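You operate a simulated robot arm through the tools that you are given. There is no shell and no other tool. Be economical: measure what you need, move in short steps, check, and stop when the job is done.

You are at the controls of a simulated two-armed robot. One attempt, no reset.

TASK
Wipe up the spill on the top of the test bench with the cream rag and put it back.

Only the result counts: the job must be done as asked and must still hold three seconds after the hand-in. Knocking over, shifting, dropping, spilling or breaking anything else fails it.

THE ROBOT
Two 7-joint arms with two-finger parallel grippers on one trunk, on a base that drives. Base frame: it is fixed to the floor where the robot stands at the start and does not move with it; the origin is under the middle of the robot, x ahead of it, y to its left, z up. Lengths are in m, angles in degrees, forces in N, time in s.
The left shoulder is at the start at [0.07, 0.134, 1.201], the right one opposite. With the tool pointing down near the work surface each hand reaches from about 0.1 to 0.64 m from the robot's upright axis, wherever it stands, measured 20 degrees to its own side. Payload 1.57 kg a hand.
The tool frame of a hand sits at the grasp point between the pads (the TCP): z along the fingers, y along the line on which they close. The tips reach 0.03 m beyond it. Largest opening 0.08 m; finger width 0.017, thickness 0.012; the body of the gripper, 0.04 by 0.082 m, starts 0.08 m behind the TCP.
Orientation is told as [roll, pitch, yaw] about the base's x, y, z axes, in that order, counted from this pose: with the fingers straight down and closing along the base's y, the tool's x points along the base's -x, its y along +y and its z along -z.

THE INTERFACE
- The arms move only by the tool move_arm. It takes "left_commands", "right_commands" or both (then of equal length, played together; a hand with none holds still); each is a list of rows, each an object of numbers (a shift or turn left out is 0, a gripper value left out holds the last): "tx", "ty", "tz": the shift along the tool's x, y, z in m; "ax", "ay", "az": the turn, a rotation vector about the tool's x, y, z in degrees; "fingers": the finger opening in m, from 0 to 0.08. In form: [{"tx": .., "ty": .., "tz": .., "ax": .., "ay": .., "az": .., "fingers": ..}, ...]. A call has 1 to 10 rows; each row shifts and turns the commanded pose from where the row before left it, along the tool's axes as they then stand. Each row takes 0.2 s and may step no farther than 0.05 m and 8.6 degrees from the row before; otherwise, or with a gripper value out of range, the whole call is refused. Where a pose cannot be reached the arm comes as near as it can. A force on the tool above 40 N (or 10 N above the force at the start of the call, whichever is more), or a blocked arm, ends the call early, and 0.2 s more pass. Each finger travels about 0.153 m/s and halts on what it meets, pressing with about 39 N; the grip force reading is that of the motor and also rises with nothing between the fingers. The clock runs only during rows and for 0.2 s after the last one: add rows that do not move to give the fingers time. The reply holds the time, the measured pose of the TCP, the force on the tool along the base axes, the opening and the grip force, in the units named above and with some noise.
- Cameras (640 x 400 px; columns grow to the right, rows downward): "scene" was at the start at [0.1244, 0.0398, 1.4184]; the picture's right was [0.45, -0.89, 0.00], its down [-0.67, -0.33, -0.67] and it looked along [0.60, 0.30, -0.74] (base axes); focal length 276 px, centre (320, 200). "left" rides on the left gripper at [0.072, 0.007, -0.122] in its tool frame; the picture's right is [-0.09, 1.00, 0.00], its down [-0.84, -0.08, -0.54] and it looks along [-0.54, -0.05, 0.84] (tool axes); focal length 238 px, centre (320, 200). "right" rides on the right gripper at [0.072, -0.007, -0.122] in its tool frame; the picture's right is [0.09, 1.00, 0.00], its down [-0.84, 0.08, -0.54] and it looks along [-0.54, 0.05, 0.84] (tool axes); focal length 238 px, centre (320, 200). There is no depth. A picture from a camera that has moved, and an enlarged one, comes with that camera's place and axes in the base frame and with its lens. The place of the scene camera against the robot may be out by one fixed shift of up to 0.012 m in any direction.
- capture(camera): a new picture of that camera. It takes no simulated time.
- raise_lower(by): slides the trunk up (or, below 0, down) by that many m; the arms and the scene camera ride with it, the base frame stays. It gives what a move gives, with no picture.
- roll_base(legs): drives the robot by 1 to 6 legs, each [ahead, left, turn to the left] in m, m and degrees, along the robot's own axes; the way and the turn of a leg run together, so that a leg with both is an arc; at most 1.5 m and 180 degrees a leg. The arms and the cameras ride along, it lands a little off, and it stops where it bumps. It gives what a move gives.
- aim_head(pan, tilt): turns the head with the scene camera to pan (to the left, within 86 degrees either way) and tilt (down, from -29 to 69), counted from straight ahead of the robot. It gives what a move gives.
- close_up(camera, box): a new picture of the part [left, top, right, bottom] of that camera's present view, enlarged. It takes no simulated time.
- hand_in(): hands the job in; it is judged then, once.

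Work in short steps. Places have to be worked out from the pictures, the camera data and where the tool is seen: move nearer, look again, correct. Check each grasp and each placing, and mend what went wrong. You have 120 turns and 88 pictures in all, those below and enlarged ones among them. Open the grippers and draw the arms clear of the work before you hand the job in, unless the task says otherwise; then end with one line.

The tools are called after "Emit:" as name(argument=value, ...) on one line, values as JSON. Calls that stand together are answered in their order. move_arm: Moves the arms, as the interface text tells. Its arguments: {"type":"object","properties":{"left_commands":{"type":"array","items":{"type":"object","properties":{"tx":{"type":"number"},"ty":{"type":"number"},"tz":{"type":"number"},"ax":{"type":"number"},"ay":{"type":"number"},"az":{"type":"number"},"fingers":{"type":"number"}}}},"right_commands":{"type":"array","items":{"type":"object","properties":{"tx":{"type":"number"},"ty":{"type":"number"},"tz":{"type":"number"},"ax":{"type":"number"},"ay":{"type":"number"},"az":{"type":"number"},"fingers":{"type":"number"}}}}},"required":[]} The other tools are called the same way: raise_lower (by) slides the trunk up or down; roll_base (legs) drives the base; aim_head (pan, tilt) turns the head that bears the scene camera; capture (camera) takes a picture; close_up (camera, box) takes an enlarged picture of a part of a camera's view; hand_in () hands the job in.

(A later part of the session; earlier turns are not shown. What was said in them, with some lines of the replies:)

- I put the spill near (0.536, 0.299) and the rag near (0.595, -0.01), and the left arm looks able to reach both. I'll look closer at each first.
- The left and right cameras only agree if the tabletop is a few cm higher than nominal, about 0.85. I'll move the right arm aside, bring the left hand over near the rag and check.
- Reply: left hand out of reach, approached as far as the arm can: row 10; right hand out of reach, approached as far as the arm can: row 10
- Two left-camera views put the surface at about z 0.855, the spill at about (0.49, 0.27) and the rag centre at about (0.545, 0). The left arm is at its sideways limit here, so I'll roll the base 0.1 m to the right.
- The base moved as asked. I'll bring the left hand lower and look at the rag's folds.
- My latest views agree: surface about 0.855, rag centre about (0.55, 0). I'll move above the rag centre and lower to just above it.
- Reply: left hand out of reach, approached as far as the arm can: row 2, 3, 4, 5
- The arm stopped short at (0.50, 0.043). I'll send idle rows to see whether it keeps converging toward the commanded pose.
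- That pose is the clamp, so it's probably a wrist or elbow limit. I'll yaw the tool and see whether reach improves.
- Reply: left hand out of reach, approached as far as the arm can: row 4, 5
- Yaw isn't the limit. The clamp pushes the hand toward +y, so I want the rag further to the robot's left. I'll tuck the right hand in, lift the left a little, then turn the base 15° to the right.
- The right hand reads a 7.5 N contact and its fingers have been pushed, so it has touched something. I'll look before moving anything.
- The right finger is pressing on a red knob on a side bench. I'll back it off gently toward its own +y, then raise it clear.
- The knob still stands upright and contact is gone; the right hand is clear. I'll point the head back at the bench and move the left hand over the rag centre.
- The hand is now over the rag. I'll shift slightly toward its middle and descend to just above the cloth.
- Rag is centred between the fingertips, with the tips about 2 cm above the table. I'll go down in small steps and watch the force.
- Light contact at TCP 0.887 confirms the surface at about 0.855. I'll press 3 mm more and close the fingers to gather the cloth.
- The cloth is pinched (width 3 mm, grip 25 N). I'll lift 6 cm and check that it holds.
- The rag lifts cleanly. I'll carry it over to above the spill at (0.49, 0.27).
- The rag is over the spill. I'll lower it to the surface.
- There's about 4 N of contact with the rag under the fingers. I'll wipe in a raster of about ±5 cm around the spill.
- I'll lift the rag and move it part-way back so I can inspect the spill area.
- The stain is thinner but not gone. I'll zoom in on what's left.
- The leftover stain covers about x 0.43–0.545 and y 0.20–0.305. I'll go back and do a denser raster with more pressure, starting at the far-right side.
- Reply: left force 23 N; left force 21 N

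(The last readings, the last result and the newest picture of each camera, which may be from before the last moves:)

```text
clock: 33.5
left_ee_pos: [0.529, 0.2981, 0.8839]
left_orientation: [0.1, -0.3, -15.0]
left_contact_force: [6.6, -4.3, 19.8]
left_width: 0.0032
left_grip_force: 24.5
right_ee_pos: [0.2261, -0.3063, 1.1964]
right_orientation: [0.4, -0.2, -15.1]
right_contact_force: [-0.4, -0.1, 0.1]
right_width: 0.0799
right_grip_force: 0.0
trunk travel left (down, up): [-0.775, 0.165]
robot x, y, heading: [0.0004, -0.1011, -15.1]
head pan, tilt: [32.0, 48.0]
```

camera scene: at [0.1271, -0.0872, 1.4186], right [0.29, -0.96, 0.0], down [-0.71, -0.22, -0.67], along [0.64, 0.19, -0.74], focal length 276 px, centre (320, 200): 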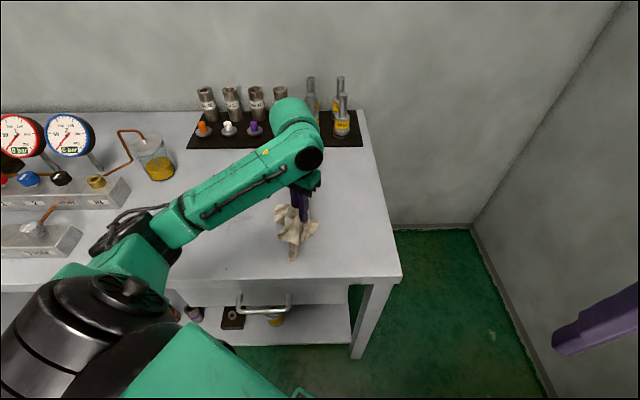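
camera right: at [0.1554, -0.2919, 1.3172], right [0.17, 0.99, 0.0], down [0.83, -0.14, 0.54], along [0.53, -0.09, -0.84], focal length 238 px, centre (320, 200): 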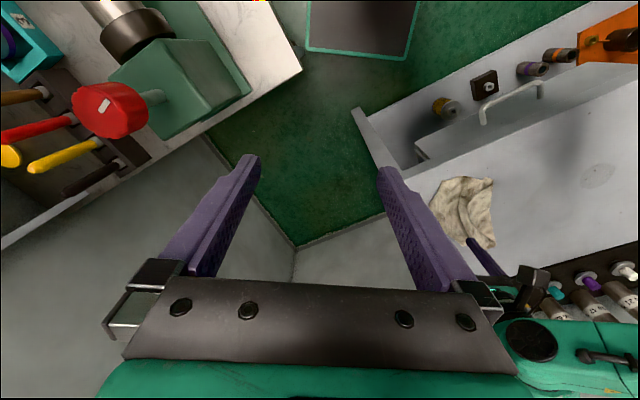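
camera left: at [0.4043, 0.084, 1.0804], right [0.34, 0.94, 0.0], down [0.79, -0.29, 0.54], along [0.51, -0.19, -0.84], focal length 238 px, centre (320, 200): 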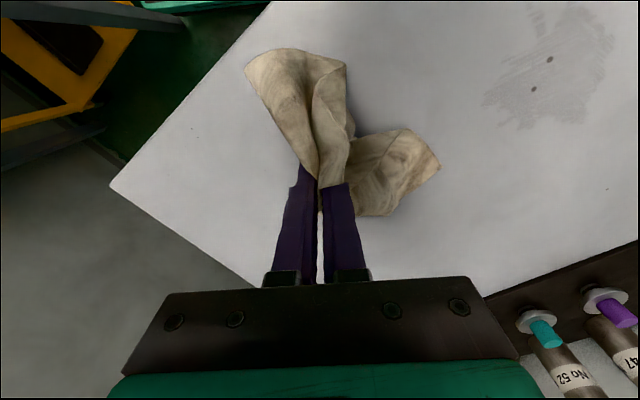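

About 20 N of pressure with steady sliding. I'll continue the raster toward the near side.

Emit:
move_arm(left_commands=[{"ty": -0.04}, {"ty": -0.04}, {"ty": -0.04}, {"tx": 0.01, "ty": 0.04}, {"ty": 0.04}, {"ty": 0.04}, {"tx": 0.01, "ty": -0.04}, {"ty": -0.04}, {"ty": -0.04}, {"tx": 0.01}])

Emit:
move_arm(left_commands=[{"ty": 0.04}, {"ty": 0.04}, {"ty": 0.04}, {"tx": 0.01, "ty": -0.04}, {"ty": -0.04}, {"ty": -0.04}, {"tx": 0.01, "ty": 0.04}, {"ty": 0.04}, {"ty": 0.04}, {"tx": 0.01}])

Emit:
move_arm(left_commands=[{"ty": -0.04}, {"ty": -0.04}, {"ty": -0.04}, {"tx": 0.01, "ty": 0.04}, {"ty": 0.04}, {"ty": 0.04}, {"tx": 0.01, "ty": -0.04}, {"ty": -0.04}, {"ty": -0.04}, {}])

Emit:
move_arm(left_commands=[{"tz": -0.025}, {"tz": -0.025}, {"tz": -0.025}, {"ty": -0.045, "tx": -0.02}, {"ty": -0.045, "tx": -0.02}, {"ty": -0.03, "tx": -0.02}, {}])

Emit:
capture(camera="left")

Emit:
close_up(camera="left", box=[460, 0, 640, 140])

```text
clock: 35.7
left_ee_pos: [0.4672, 0.1906, 0.8832]
left_orientation: [0.0, -0.3, -14.9]
left_contact_force: [5.1, -0.4, 14.5]
left_width: 0.0032
left_grip_force: 24.0
right_ee_pos: [0.2269, -0.3058, 1.1963]
right_orientation: [0.2, -0.1, -15.0]
right_contact_force: [0.2, -0.2, 0.3]
right_width: 0.08
right_grip_force: 0.1
trunk travel left (down, up): [-0.775, 0.165]
robot x, y, heading: [-0.0008, -0.098, -14.9]
head pan, tilt: [32.0, 48.0]
```

```text
clock: 37.9
left_ee_pos: [0.4722, 0.3159, 0.883]
left_orientation: [0.2, -0.1, -15.0]
left_contact_force: [4.7, -1.4, 13.5]
left_width: 0.0032
left_grip_force: 24.2
right_ee_pos: [0.2262, -0.3061, 1.1963]
right_orientation: [0.2, 0.0, -15.0]
right_contact_force: [0.8, -0.7, 0.5]
right_width: 0.0798
right_grip_force: 0.1
trunk travel left (down, up): [-0.775, 0.165]
robot x, y, heading: [0.0008, -0.101, -15.0]
head pan, tilt: [32.0, 48.0]
```

```text
clock: 40.1
left_ee_pos: [0.4196, 0.2045, 0.8833]
left_orientation: [0.1, -0.3, -14.9]
left_contact_force: [4.9, 9.3, 33.8]
left_width: 0.0031
left_grip_force: 24.3
right_ee_pos: [0.2243, -0.3036, 1.1987]
right_orientation: [0.1, 0.1, -15.1]
right_contact_force: [-0.2, 0.6, -0.5]
right_width: 0.08
right_grip_force: 0.2
trunk travel left (down, up): [-0.775, 0.165]
robot x, y, heading: [-0.0007, -0.1029, -15.3]
head pan, tilt: [32.0, 48.0]
```

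```text
clock: 41.7
left_ee_pos: [0.4484, 0.0749, 0.9566]
left_orientation: [-0.1, -0.1, -14.9]
left_contact_force: [-0.3, 0.1, 0.1]
left_width: 0.0032
left_grip_force: 24.2
right_ee_pos: [0.2282, -0.3028, 1.1972]
right_orientation: [0.0, 0.1, -14.9]
right_contact_force: [0.8, -0.4, -0.4]
right_width: 0.08
right_grip_force: 0.0
trunk travel left (down, up): [-0.775, 0.165]
robot x, y, heading: [-0.0011, -0.1063, -15.2]
head pan, tilt: [32.0, 48.0]
```

```text
53 pictures are left
camera left: at [0.3805, 0.1009, 1.0784], right [0.34, 0.94, 0.0], down [0.79, -0.29, 0.54], along [0.51, -0.19, -0.84], focal length 238 px, centre (320, 200)
```

left: 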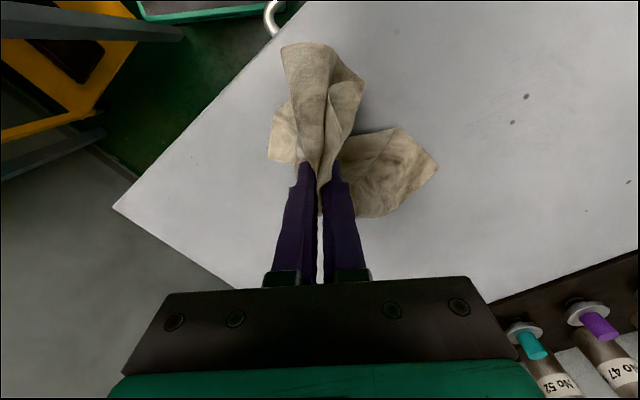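

```text
2.86 times, centred on (550, 70) of left
camera zoom: at [0.3805, 0.1009, 1.0784], right [0.34, 0.94, 0.0], down [0.79, -0.29, 0.54], along [0.51, -0.19, -0.84], focal length 681 px, centre (-337, 571)
```

zoom: 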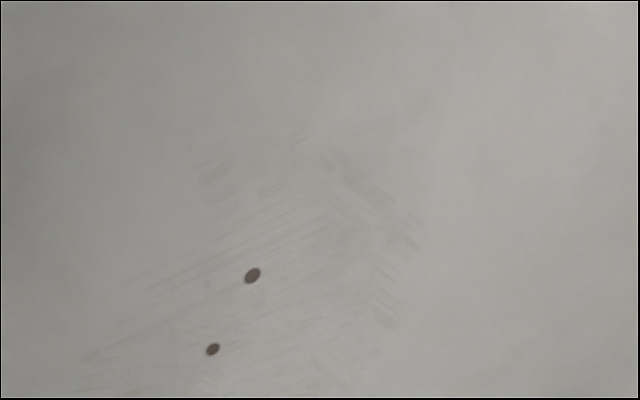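

Most of it is gone, with only faint streaks left; the two dark dots look like fixed specks like the others on the bench. I'll do one more raster with strokes across the first direction.

Emit:
move_arm(left_commands=[{"tx": -0.016, "ty": 0.041}, {"tx": -0.016, "ty": 0.041}, {"tx": -0.015, "ty": 0.042}, {"tz": 0.03}, {"tz": 0.03}, {"tz": 0.01}, {"tz": 0.004}, {}])

Emit:
move_arm(left_commands=[{"tx": 0.04}, {"tx": 0.04}, {"tx": 0.03}, {"ty": 0.01, "tx": -0.04}, {"tx": -0.04}, {"tx": -0.03}, {"ty": 0.01, "tx": 0.04}, {"tx": 0.04}, {"tx": 0.03}, {"ty": 0.01}])

Emit:
move_arm(left_commands=[{"tx": -0.04}, {"tx": -0.04}, {"tx": -0.03}, {"ty": 0.01, "tx": 0.04}, {"tx": 0.04}, {"tx": 0.03}, {"ty": 0.01, "tx": -0.04}, {"tx": -0.04}, {"tx": -0.03}, {"ty": 0.01}])

Emit:
move_arm(left_commands=[{"tx": 0.04}, {"tx": 0.04}, {"tx": 0.03}, {"ty": 0.01, "tx": -0.04}, {"tx": -0.04}, {"tx": -0.03}, {"ty": 0.01, "tx": 0.04}, {"tx": 0.04}, {"tx": 0.03}, {"ty": 0.01}])

Emit:
move_arm(left_commands=[{"tx": -0.04}, {"tx": -0.04}, {"tx": -0.03}, {"ty": 0.01, "tx": 0.04}, {"tx": 0.04}, {"tx": 0.03}, {"ty": 0.01, "tx": -0.04}, {"tx": -0.04}, {"tx": -0.03}, {"ty": 0.01}])

```text
clock: 43.5
left_ee_pos: [0.5264, 0.1816, 0.884]
left_orientation: [-0.1, -0.3, -14.9]
left_contact_force: [2.4, 4.3, 15.2]
left_width: 0.0031
left_grip_force: 24.6
right_ee_pos: [0.2266, -0.3031, 1.1962]
right_orientation: [0.1, 0.0, -15.0]
right_contact_force: [0.0, -0.4, -0.3]
right_width: 0.0799
right_grip_force: 0.0
trunk travel left (down, up): [-0.775, 0.165]
robot x, y, heading: [0.002, -0.102, -15.0]
head pan, tilt: [32.0, 48.0]
```

```text
clock: 45.7
left_ee_pos: [0.4268, 0.237, 0.8844]
left_orientation: [-0.1, -0.1, -15.0]
left_contact_force: [-0.9, -3.0, 5.2]
left_width: 0.0028
left_grip_force: 24.0
right_ee_pos: [0.2266, -0.3047, 1.1963]
right_orientation: [0.1, 0.1, -15.0]
right_contact_force: [-0.5, 1.1, 0.3]
right_width: 0.0799
right_grip_force: 0.1
trunk travel left (down, up): [-0.775, 0.165]
robot x, y, heading: [-0.0038, -0.1024, -15.1]
head pan, tilt: [32.0, 48.0]
```

```text
clock: 47.9
left_ee_pos: [0.5413, 0.2346, 0.8838]
left_orientation: [0.0, -0.3, -15.2]
left_contact_force: [-3.0, -6.6, 18.2]
left_width: 0.0032
left_grip_force: 24.6
right_ee_pos: [0.2251, -0.3057, 1.1963]
right_orientation: [0.2, -0.1, -15.1]
right_contact_force: [0.2, 0.1, -1.0]
right_width: 0.0799
right_grip_force: 0.0
trunk travel left (down, up): [-0.775, 0.165]
robot x, y, heading: [0.0002, -0.1006, -15.2]
head pan, tilt: [32.0, 48.0]
```

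```text
clock: 50.1
left_ee_pos: [0.4405, 0.2934, 0.8835]
left_orientation: [0.1, -0.2, -15.0]
left_contact_force: [-1.4, -5.7, 16.2]
left_width: 0.0031
left_grip_force: 24.5
right_ee_pos: [0.2255, -0.3062, 1.1968]
right_orientation: [0.2, 0.0, -15.0]
right_contact_force: [-0.1, 0.3, 1.0]
right_width: 0.0801
right_grip_force: 0.1
trunk travel left (down, up): [-0.775, 0.165]
robot x, y, heading: [-0.0013, -0.1019, -15.0]
head pan, tilt: [32.0, 48.0]
```

```text
clock: 52.3
left_ee_pos: [0.5553, 0.2934, 0.8841]
left_orientation: [0.0, -0.5, -14.9]
left_contact_force: [-2.0, -6.8, 18.3]
left_width: 0.003
left_grip_force: 24.3
right_ee_pos: [0.2218, -0.3078, 1.1952]
right_orientation: [0.4, -0.1, -15.0]
right_contact_force: [0.7, 0.0, -0.2]
right_width: 0.0801
right_grip_force: 0.1
trunk travel left (down, up): [-0.775, 0.165]
robot x, y, heading: [0.0009, -0.1003, -14.9]
head pan, tilt: [32.0, 48.0]
```

Second raster done. I'll lift, move toward the rag's place and look again.

Emit:
move_arm(left_commands=[{"tz": -0.025}, {"tz": -0.025}, {"tz": -0.025}, {"ty": -0.04, "tx": 0.008}, {"ty": -0.04, "tx": 0.008}, {"ty": -0.04, "tx": 0.008}, {"ty": -0.04, "tx": 0.008}, {"ty": -0.04, "tx": 0.008}, {"ty": -0.038, "tx": 0.007}, {}])

Emit:
close_up(camera="left", box=[440, 20, 640, 180])

Emit:
close_up(camera="scene", box=[180, 170, 330, 270])

```text
clock: 54.5
left_ee_pos: [0.4456, 0.0789, 0.96]
left_orientation: [-0.3, -0.1, -14.9]
left_contact_force: [0.5, 0.2, 0.0]
left_width: 0.003
left_grip_force: 24.5
right_ee_pos: [0.2283, -0.3022, 1.1962]
right_orientation: [0.0, 0.1, -15.0]
right_contact_force: [-0.6, 0.0, -0.2]
right_width: 0.0799
right_grip_force: 0.0
trunk travel left (down, up): [-0.775, 0.165]
robot x, y, heading: [0.0022, -0.1006, -15.1]
head pan, tilt: [32.0, 48.0]
```

```text
2.50 times, centred on (540, 100) of left
camera zoom: at [0.3783, 0.1048, 1.083], right [0.35, 0.94, 0.0], down [0.79, -0.29, 0.54], along [0.51, -0.19, -0.84], focal length 596 px, centre (-230, 450)
```

zoom: 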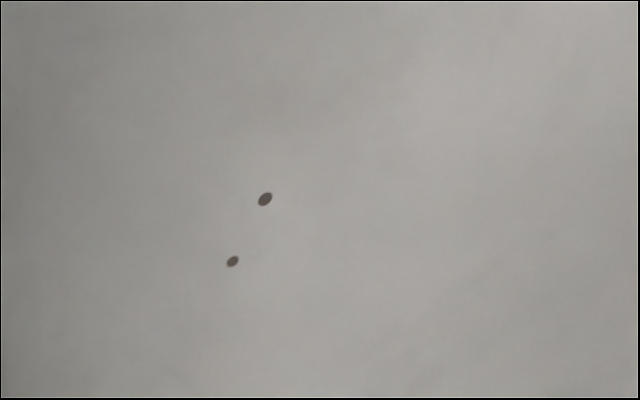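

```text
4.00 times, centred on (255, 220) of scene
camera zoom: at [0.1277, -0.0876, 1.4185], right [0.29, -0.96, 0.0], down [-0.71, -0.22, -0.67], along [0.64, 0.2, -0.74], focal length 1105 px, centre (580, 120)
```

zoom: 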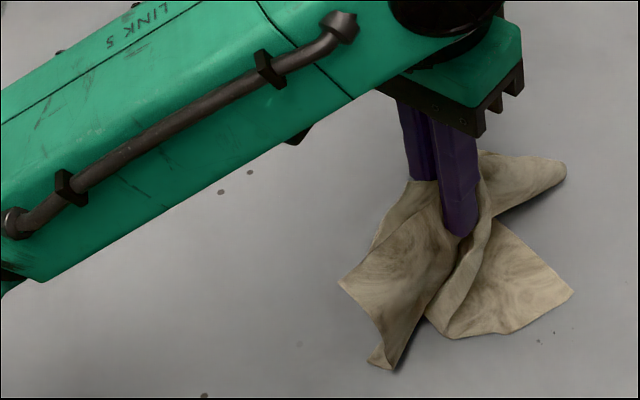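

The spill is gone, with only the bench's own specks left. I'll take the rag back to its original spot and lower it to the table.

Emit:
move_arm(left_commands=[{"tx": -0.028, "ty": -0.014}, {"tx": -0.028, "ty": -0.014}, {"tx": -0.028, "ty": -0.014}, {"tx": -0.028, "ty": -0.013}, {"tz": 0.02}, {"tz": 0.025}, {"tz": 0.02}, {"tz": 0.005}, {}])

Emit:
capture(camera="left")

Emit:
capture(camera="scene")

```text
clock: 56.5
left_ee_pos: [0.5429, -0.0037, 0.8891]
left_orientation: [-0.1, -0.2, -14.8]
left_contact_force: [0.5, -0.4, 9.2]
left_width: 0.0031
left_grip_force: 24.6
right_ee_pos: [0.2267, -0.3037, 1.1964]
right_orientation: [0.1, 0.0, -15.0]
right_contact_force: [0.1, -0.3, 0.1]
right_width: 0.0797
right_grip_force: 0.0
trunk travel left (down, up): [-0.775, 0.165]
robot x, y, heading: [0.0003, -0.1057, -14.9]
head pan, tilt: [32.0, 48.0]
```

```text
49 pictures are left
camera left: at [0.4747, 0.0233, 1.0105], right [0.35, 0.94, 0.0], down [0.79, -0.29, 0.55], along [0.51, -0.19, -0.84], focal length 238 px, centre (320, 200)
```

left: 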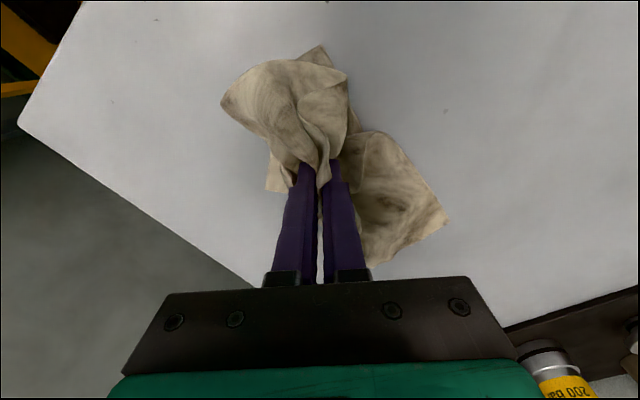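

```text
48 pictures are left
camera scene: at [0.1263, -0.0887, 1.4188], right [0.29, -0.96, 0.0], down [-0.71, -0.22, -0.67], along [0.64, 0.2, -0.74], focal length 276 px, centre (320, 200)
```

scene: 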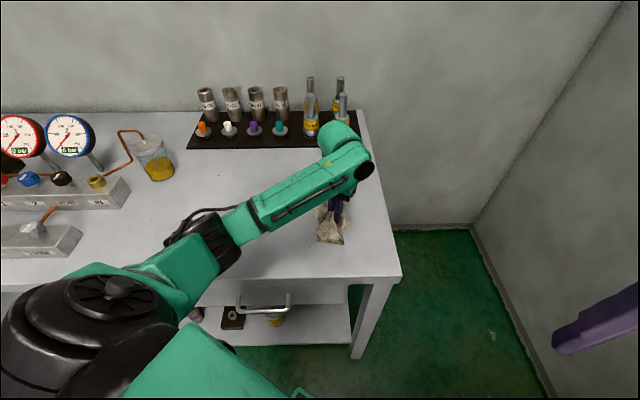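

The rag is down on its original spot. I'll open the fingers and rise straight up.

Emit:
move_arm(left_commands=[{"tz": -0.002, "fingers": 0.02}, {"fingers": 0.04}, {}, {"tz": -0.01}, {"tz": -0.02}, {"tz": -0.04}, {"tz": -0.04}, {}])

Emit:
capture(camera="left")

Emit:
capture(camera="scene")

```text
clock: 58.3
left_ee_pos: [0.5413, -0.0006, 0.997]
left_orientation: [-0.2, -0.1, -14.9]
left_contact_force: [0.2, -0.9, 0.1]
left_width: 0.04
left_grip_force: 0.0
right_ee_pos: [0.2283, -0.3035, 1.1962]
right_orientation: [0.1, 0.1, -15.1]
right_contact_force: [1.3, 0.0, -0.9]
right_width: 0.0798
right_grip_force: 0.1
trunk travel left (down, up): [-0.775, 0.165]
robot x, y, heading: [-0.0024, -0.1028, -15.3]
head pan, tilt: [32.0, 48.0]
```

```text
47 pictures are left
camera left: at [0.4748, 0.0248, 1.1198], right [0.35, 0.94, 0.0], down [0.79, -0.29, 0.54], along [0.51, -0.19, -0.84], focal length 238 px, centre (320, 200)
```

left: 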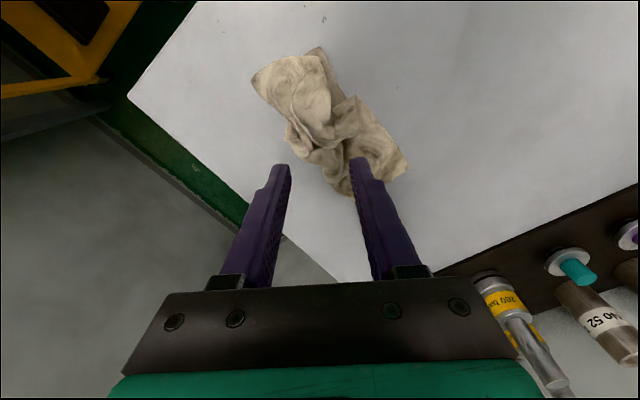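

```text
46 pictures are left
camera scene: at [0.1277, -0.0883, 1.4185], right [0.29, -0.96, 0.0], down [-0.71, -0.22, -0.67], along [0.64, 0.2, -0.74], focal length 276 px, centre (320, 200)
```

scene: 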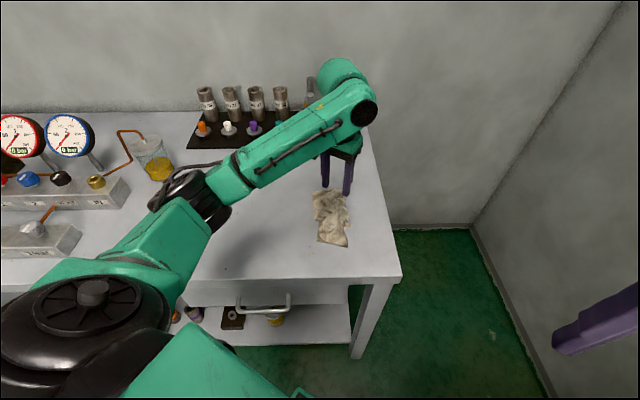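

The rag lies within about 1–2 cm of where it was. I'll raise the left arm and draw it back, then check everything.

Emit:
move_arm(left_commands=[{"tz": -0.04}, {"tz": -0.04}, {"tz": -0.04}, {"tx": 0.035, "ty": 0.02}, {"tx": 0.035, "ty": 0.02}, {"tx": 0.035, "ty": 0.02}, {"tx": 0.035, "ty": 0.02}, {}])

Emit:
capture(camera="scene")

Emit:
capture(camera="left")

Emit:
close_up(camera="right", box=[0, 0, 320, 200])

```text
clock: 60.1
left_ee_pos: [0.4269, 0.1111, 1.1201]
left_orientation: [-0.1, -0.2, -15.1]
left_contact_force: [0.1, 0.2, -0.4]
left_width: 0.04
left_grip_force: 0.1
right_ee_pos: [0.2287, -0.3036, 1.1964]
right_orientation: [0.1, 0.1, -15.0]
right_contact_force: [0.2, -0.3, -0.2]
right_width: 0.08
right_grip_force: 0.1
trunk travel left (down, up): [-0.775, 0.165]
robot x, y, heading: [-0.0017, -0.1042, -15.0]
head pan, tilt: [32.0, 48.0]
```

```text
45 pictures are left
camera scene: at [0.1283, -0.0887, 1.4185], right [0.29, -0.96, 0.0], down [-0.71, -0.22, -0.67], along [0.64, 0.2, -0.74], focal length 276 px, centre (320, 200)
```

scene: 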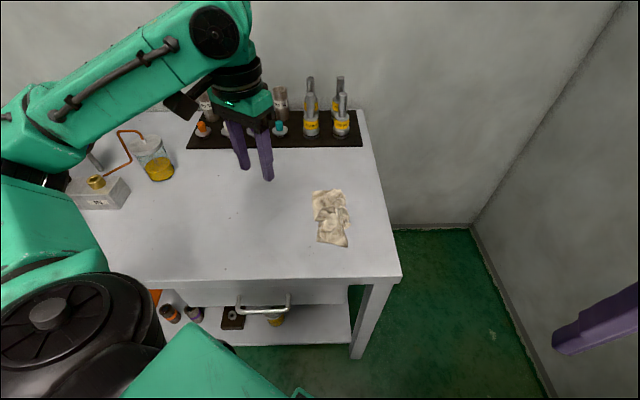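

```text
44 pictures are left
camera left: at [0.3582, 0.1362, 1.2431], right [0.35, 0.94, 0.0], down [0.79, -0.29, 0.54], along [0.51, -0.19, -0.84], focal length 238 px, centre (320, 200)
```

left: 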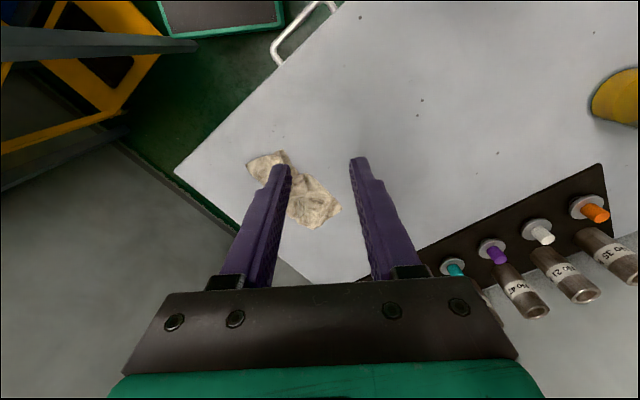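

```text
2.00 times, centred on (160, 100) of right
camera zoom: at [0.1573, -0.2927, 1.3166], right [0.17, 0.99, 0.0], down [0.83, -0.14, 0.54], along [0.53, -0.09, -0.84], focal length 477 px, centre (640, 400)
```

zoom: 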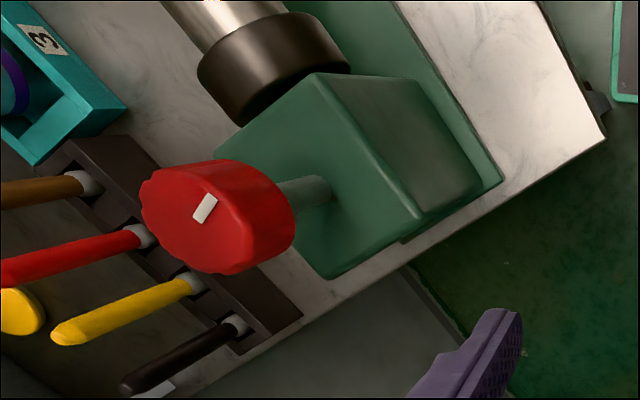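

The rag is back in place and the knob and bottles stand undisturbed. One last close check of the wiped area.

Emit:
close_up(camera="scene", box=[170, 160, 300, 260])

Emit:
close_up(camera="left", box=[340, 0, 580, 170])

```text
4.00 times, centred on (235, 210) of scene
camera zoom: at [0.1283, -0.0887, 1.4185], right [0.29, -0.96, 0.0], down [-0.71, -0.22, -0.67], along [0.64, 0.2, -0.74], focal length 1105 px, centre (660, 160)
```

zoom: 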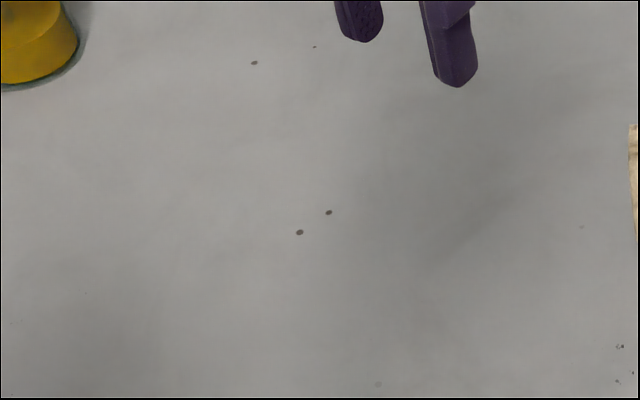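

```text
2.35 times, centred on (460, 85) of left
camera zoom: at [0.3582, 0.1362, 1.2431], right [0.35, 0.94, 0.0], down [0.79, -0.29, 0.54], along [0.51, -0.19, -0.84], focal length 561 px, centre (-9, 471)
```

zoom: 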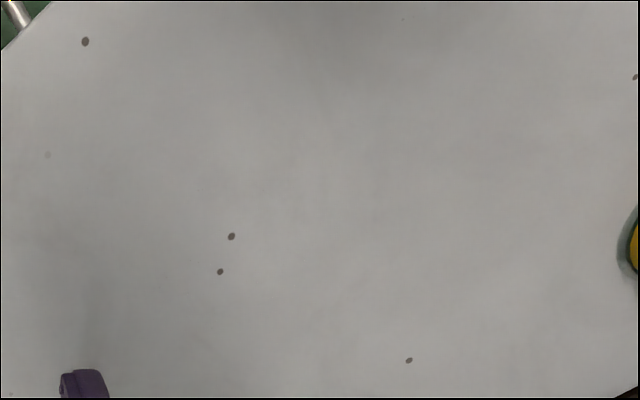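

The wiped area is clean, the rag is on its spot, both grippers are open and the arms are clear. Handing in.

Emit:
hand_in()

```text
The job is handed in.
```

I wiped up the spill with the cream rag and put the rag back within about 1–2 cm of where it lay, though more bunched than before; the right gripper touched the red knob on the side bench while the base was turning (about 7 N), and it looked undisturbed afterwards.
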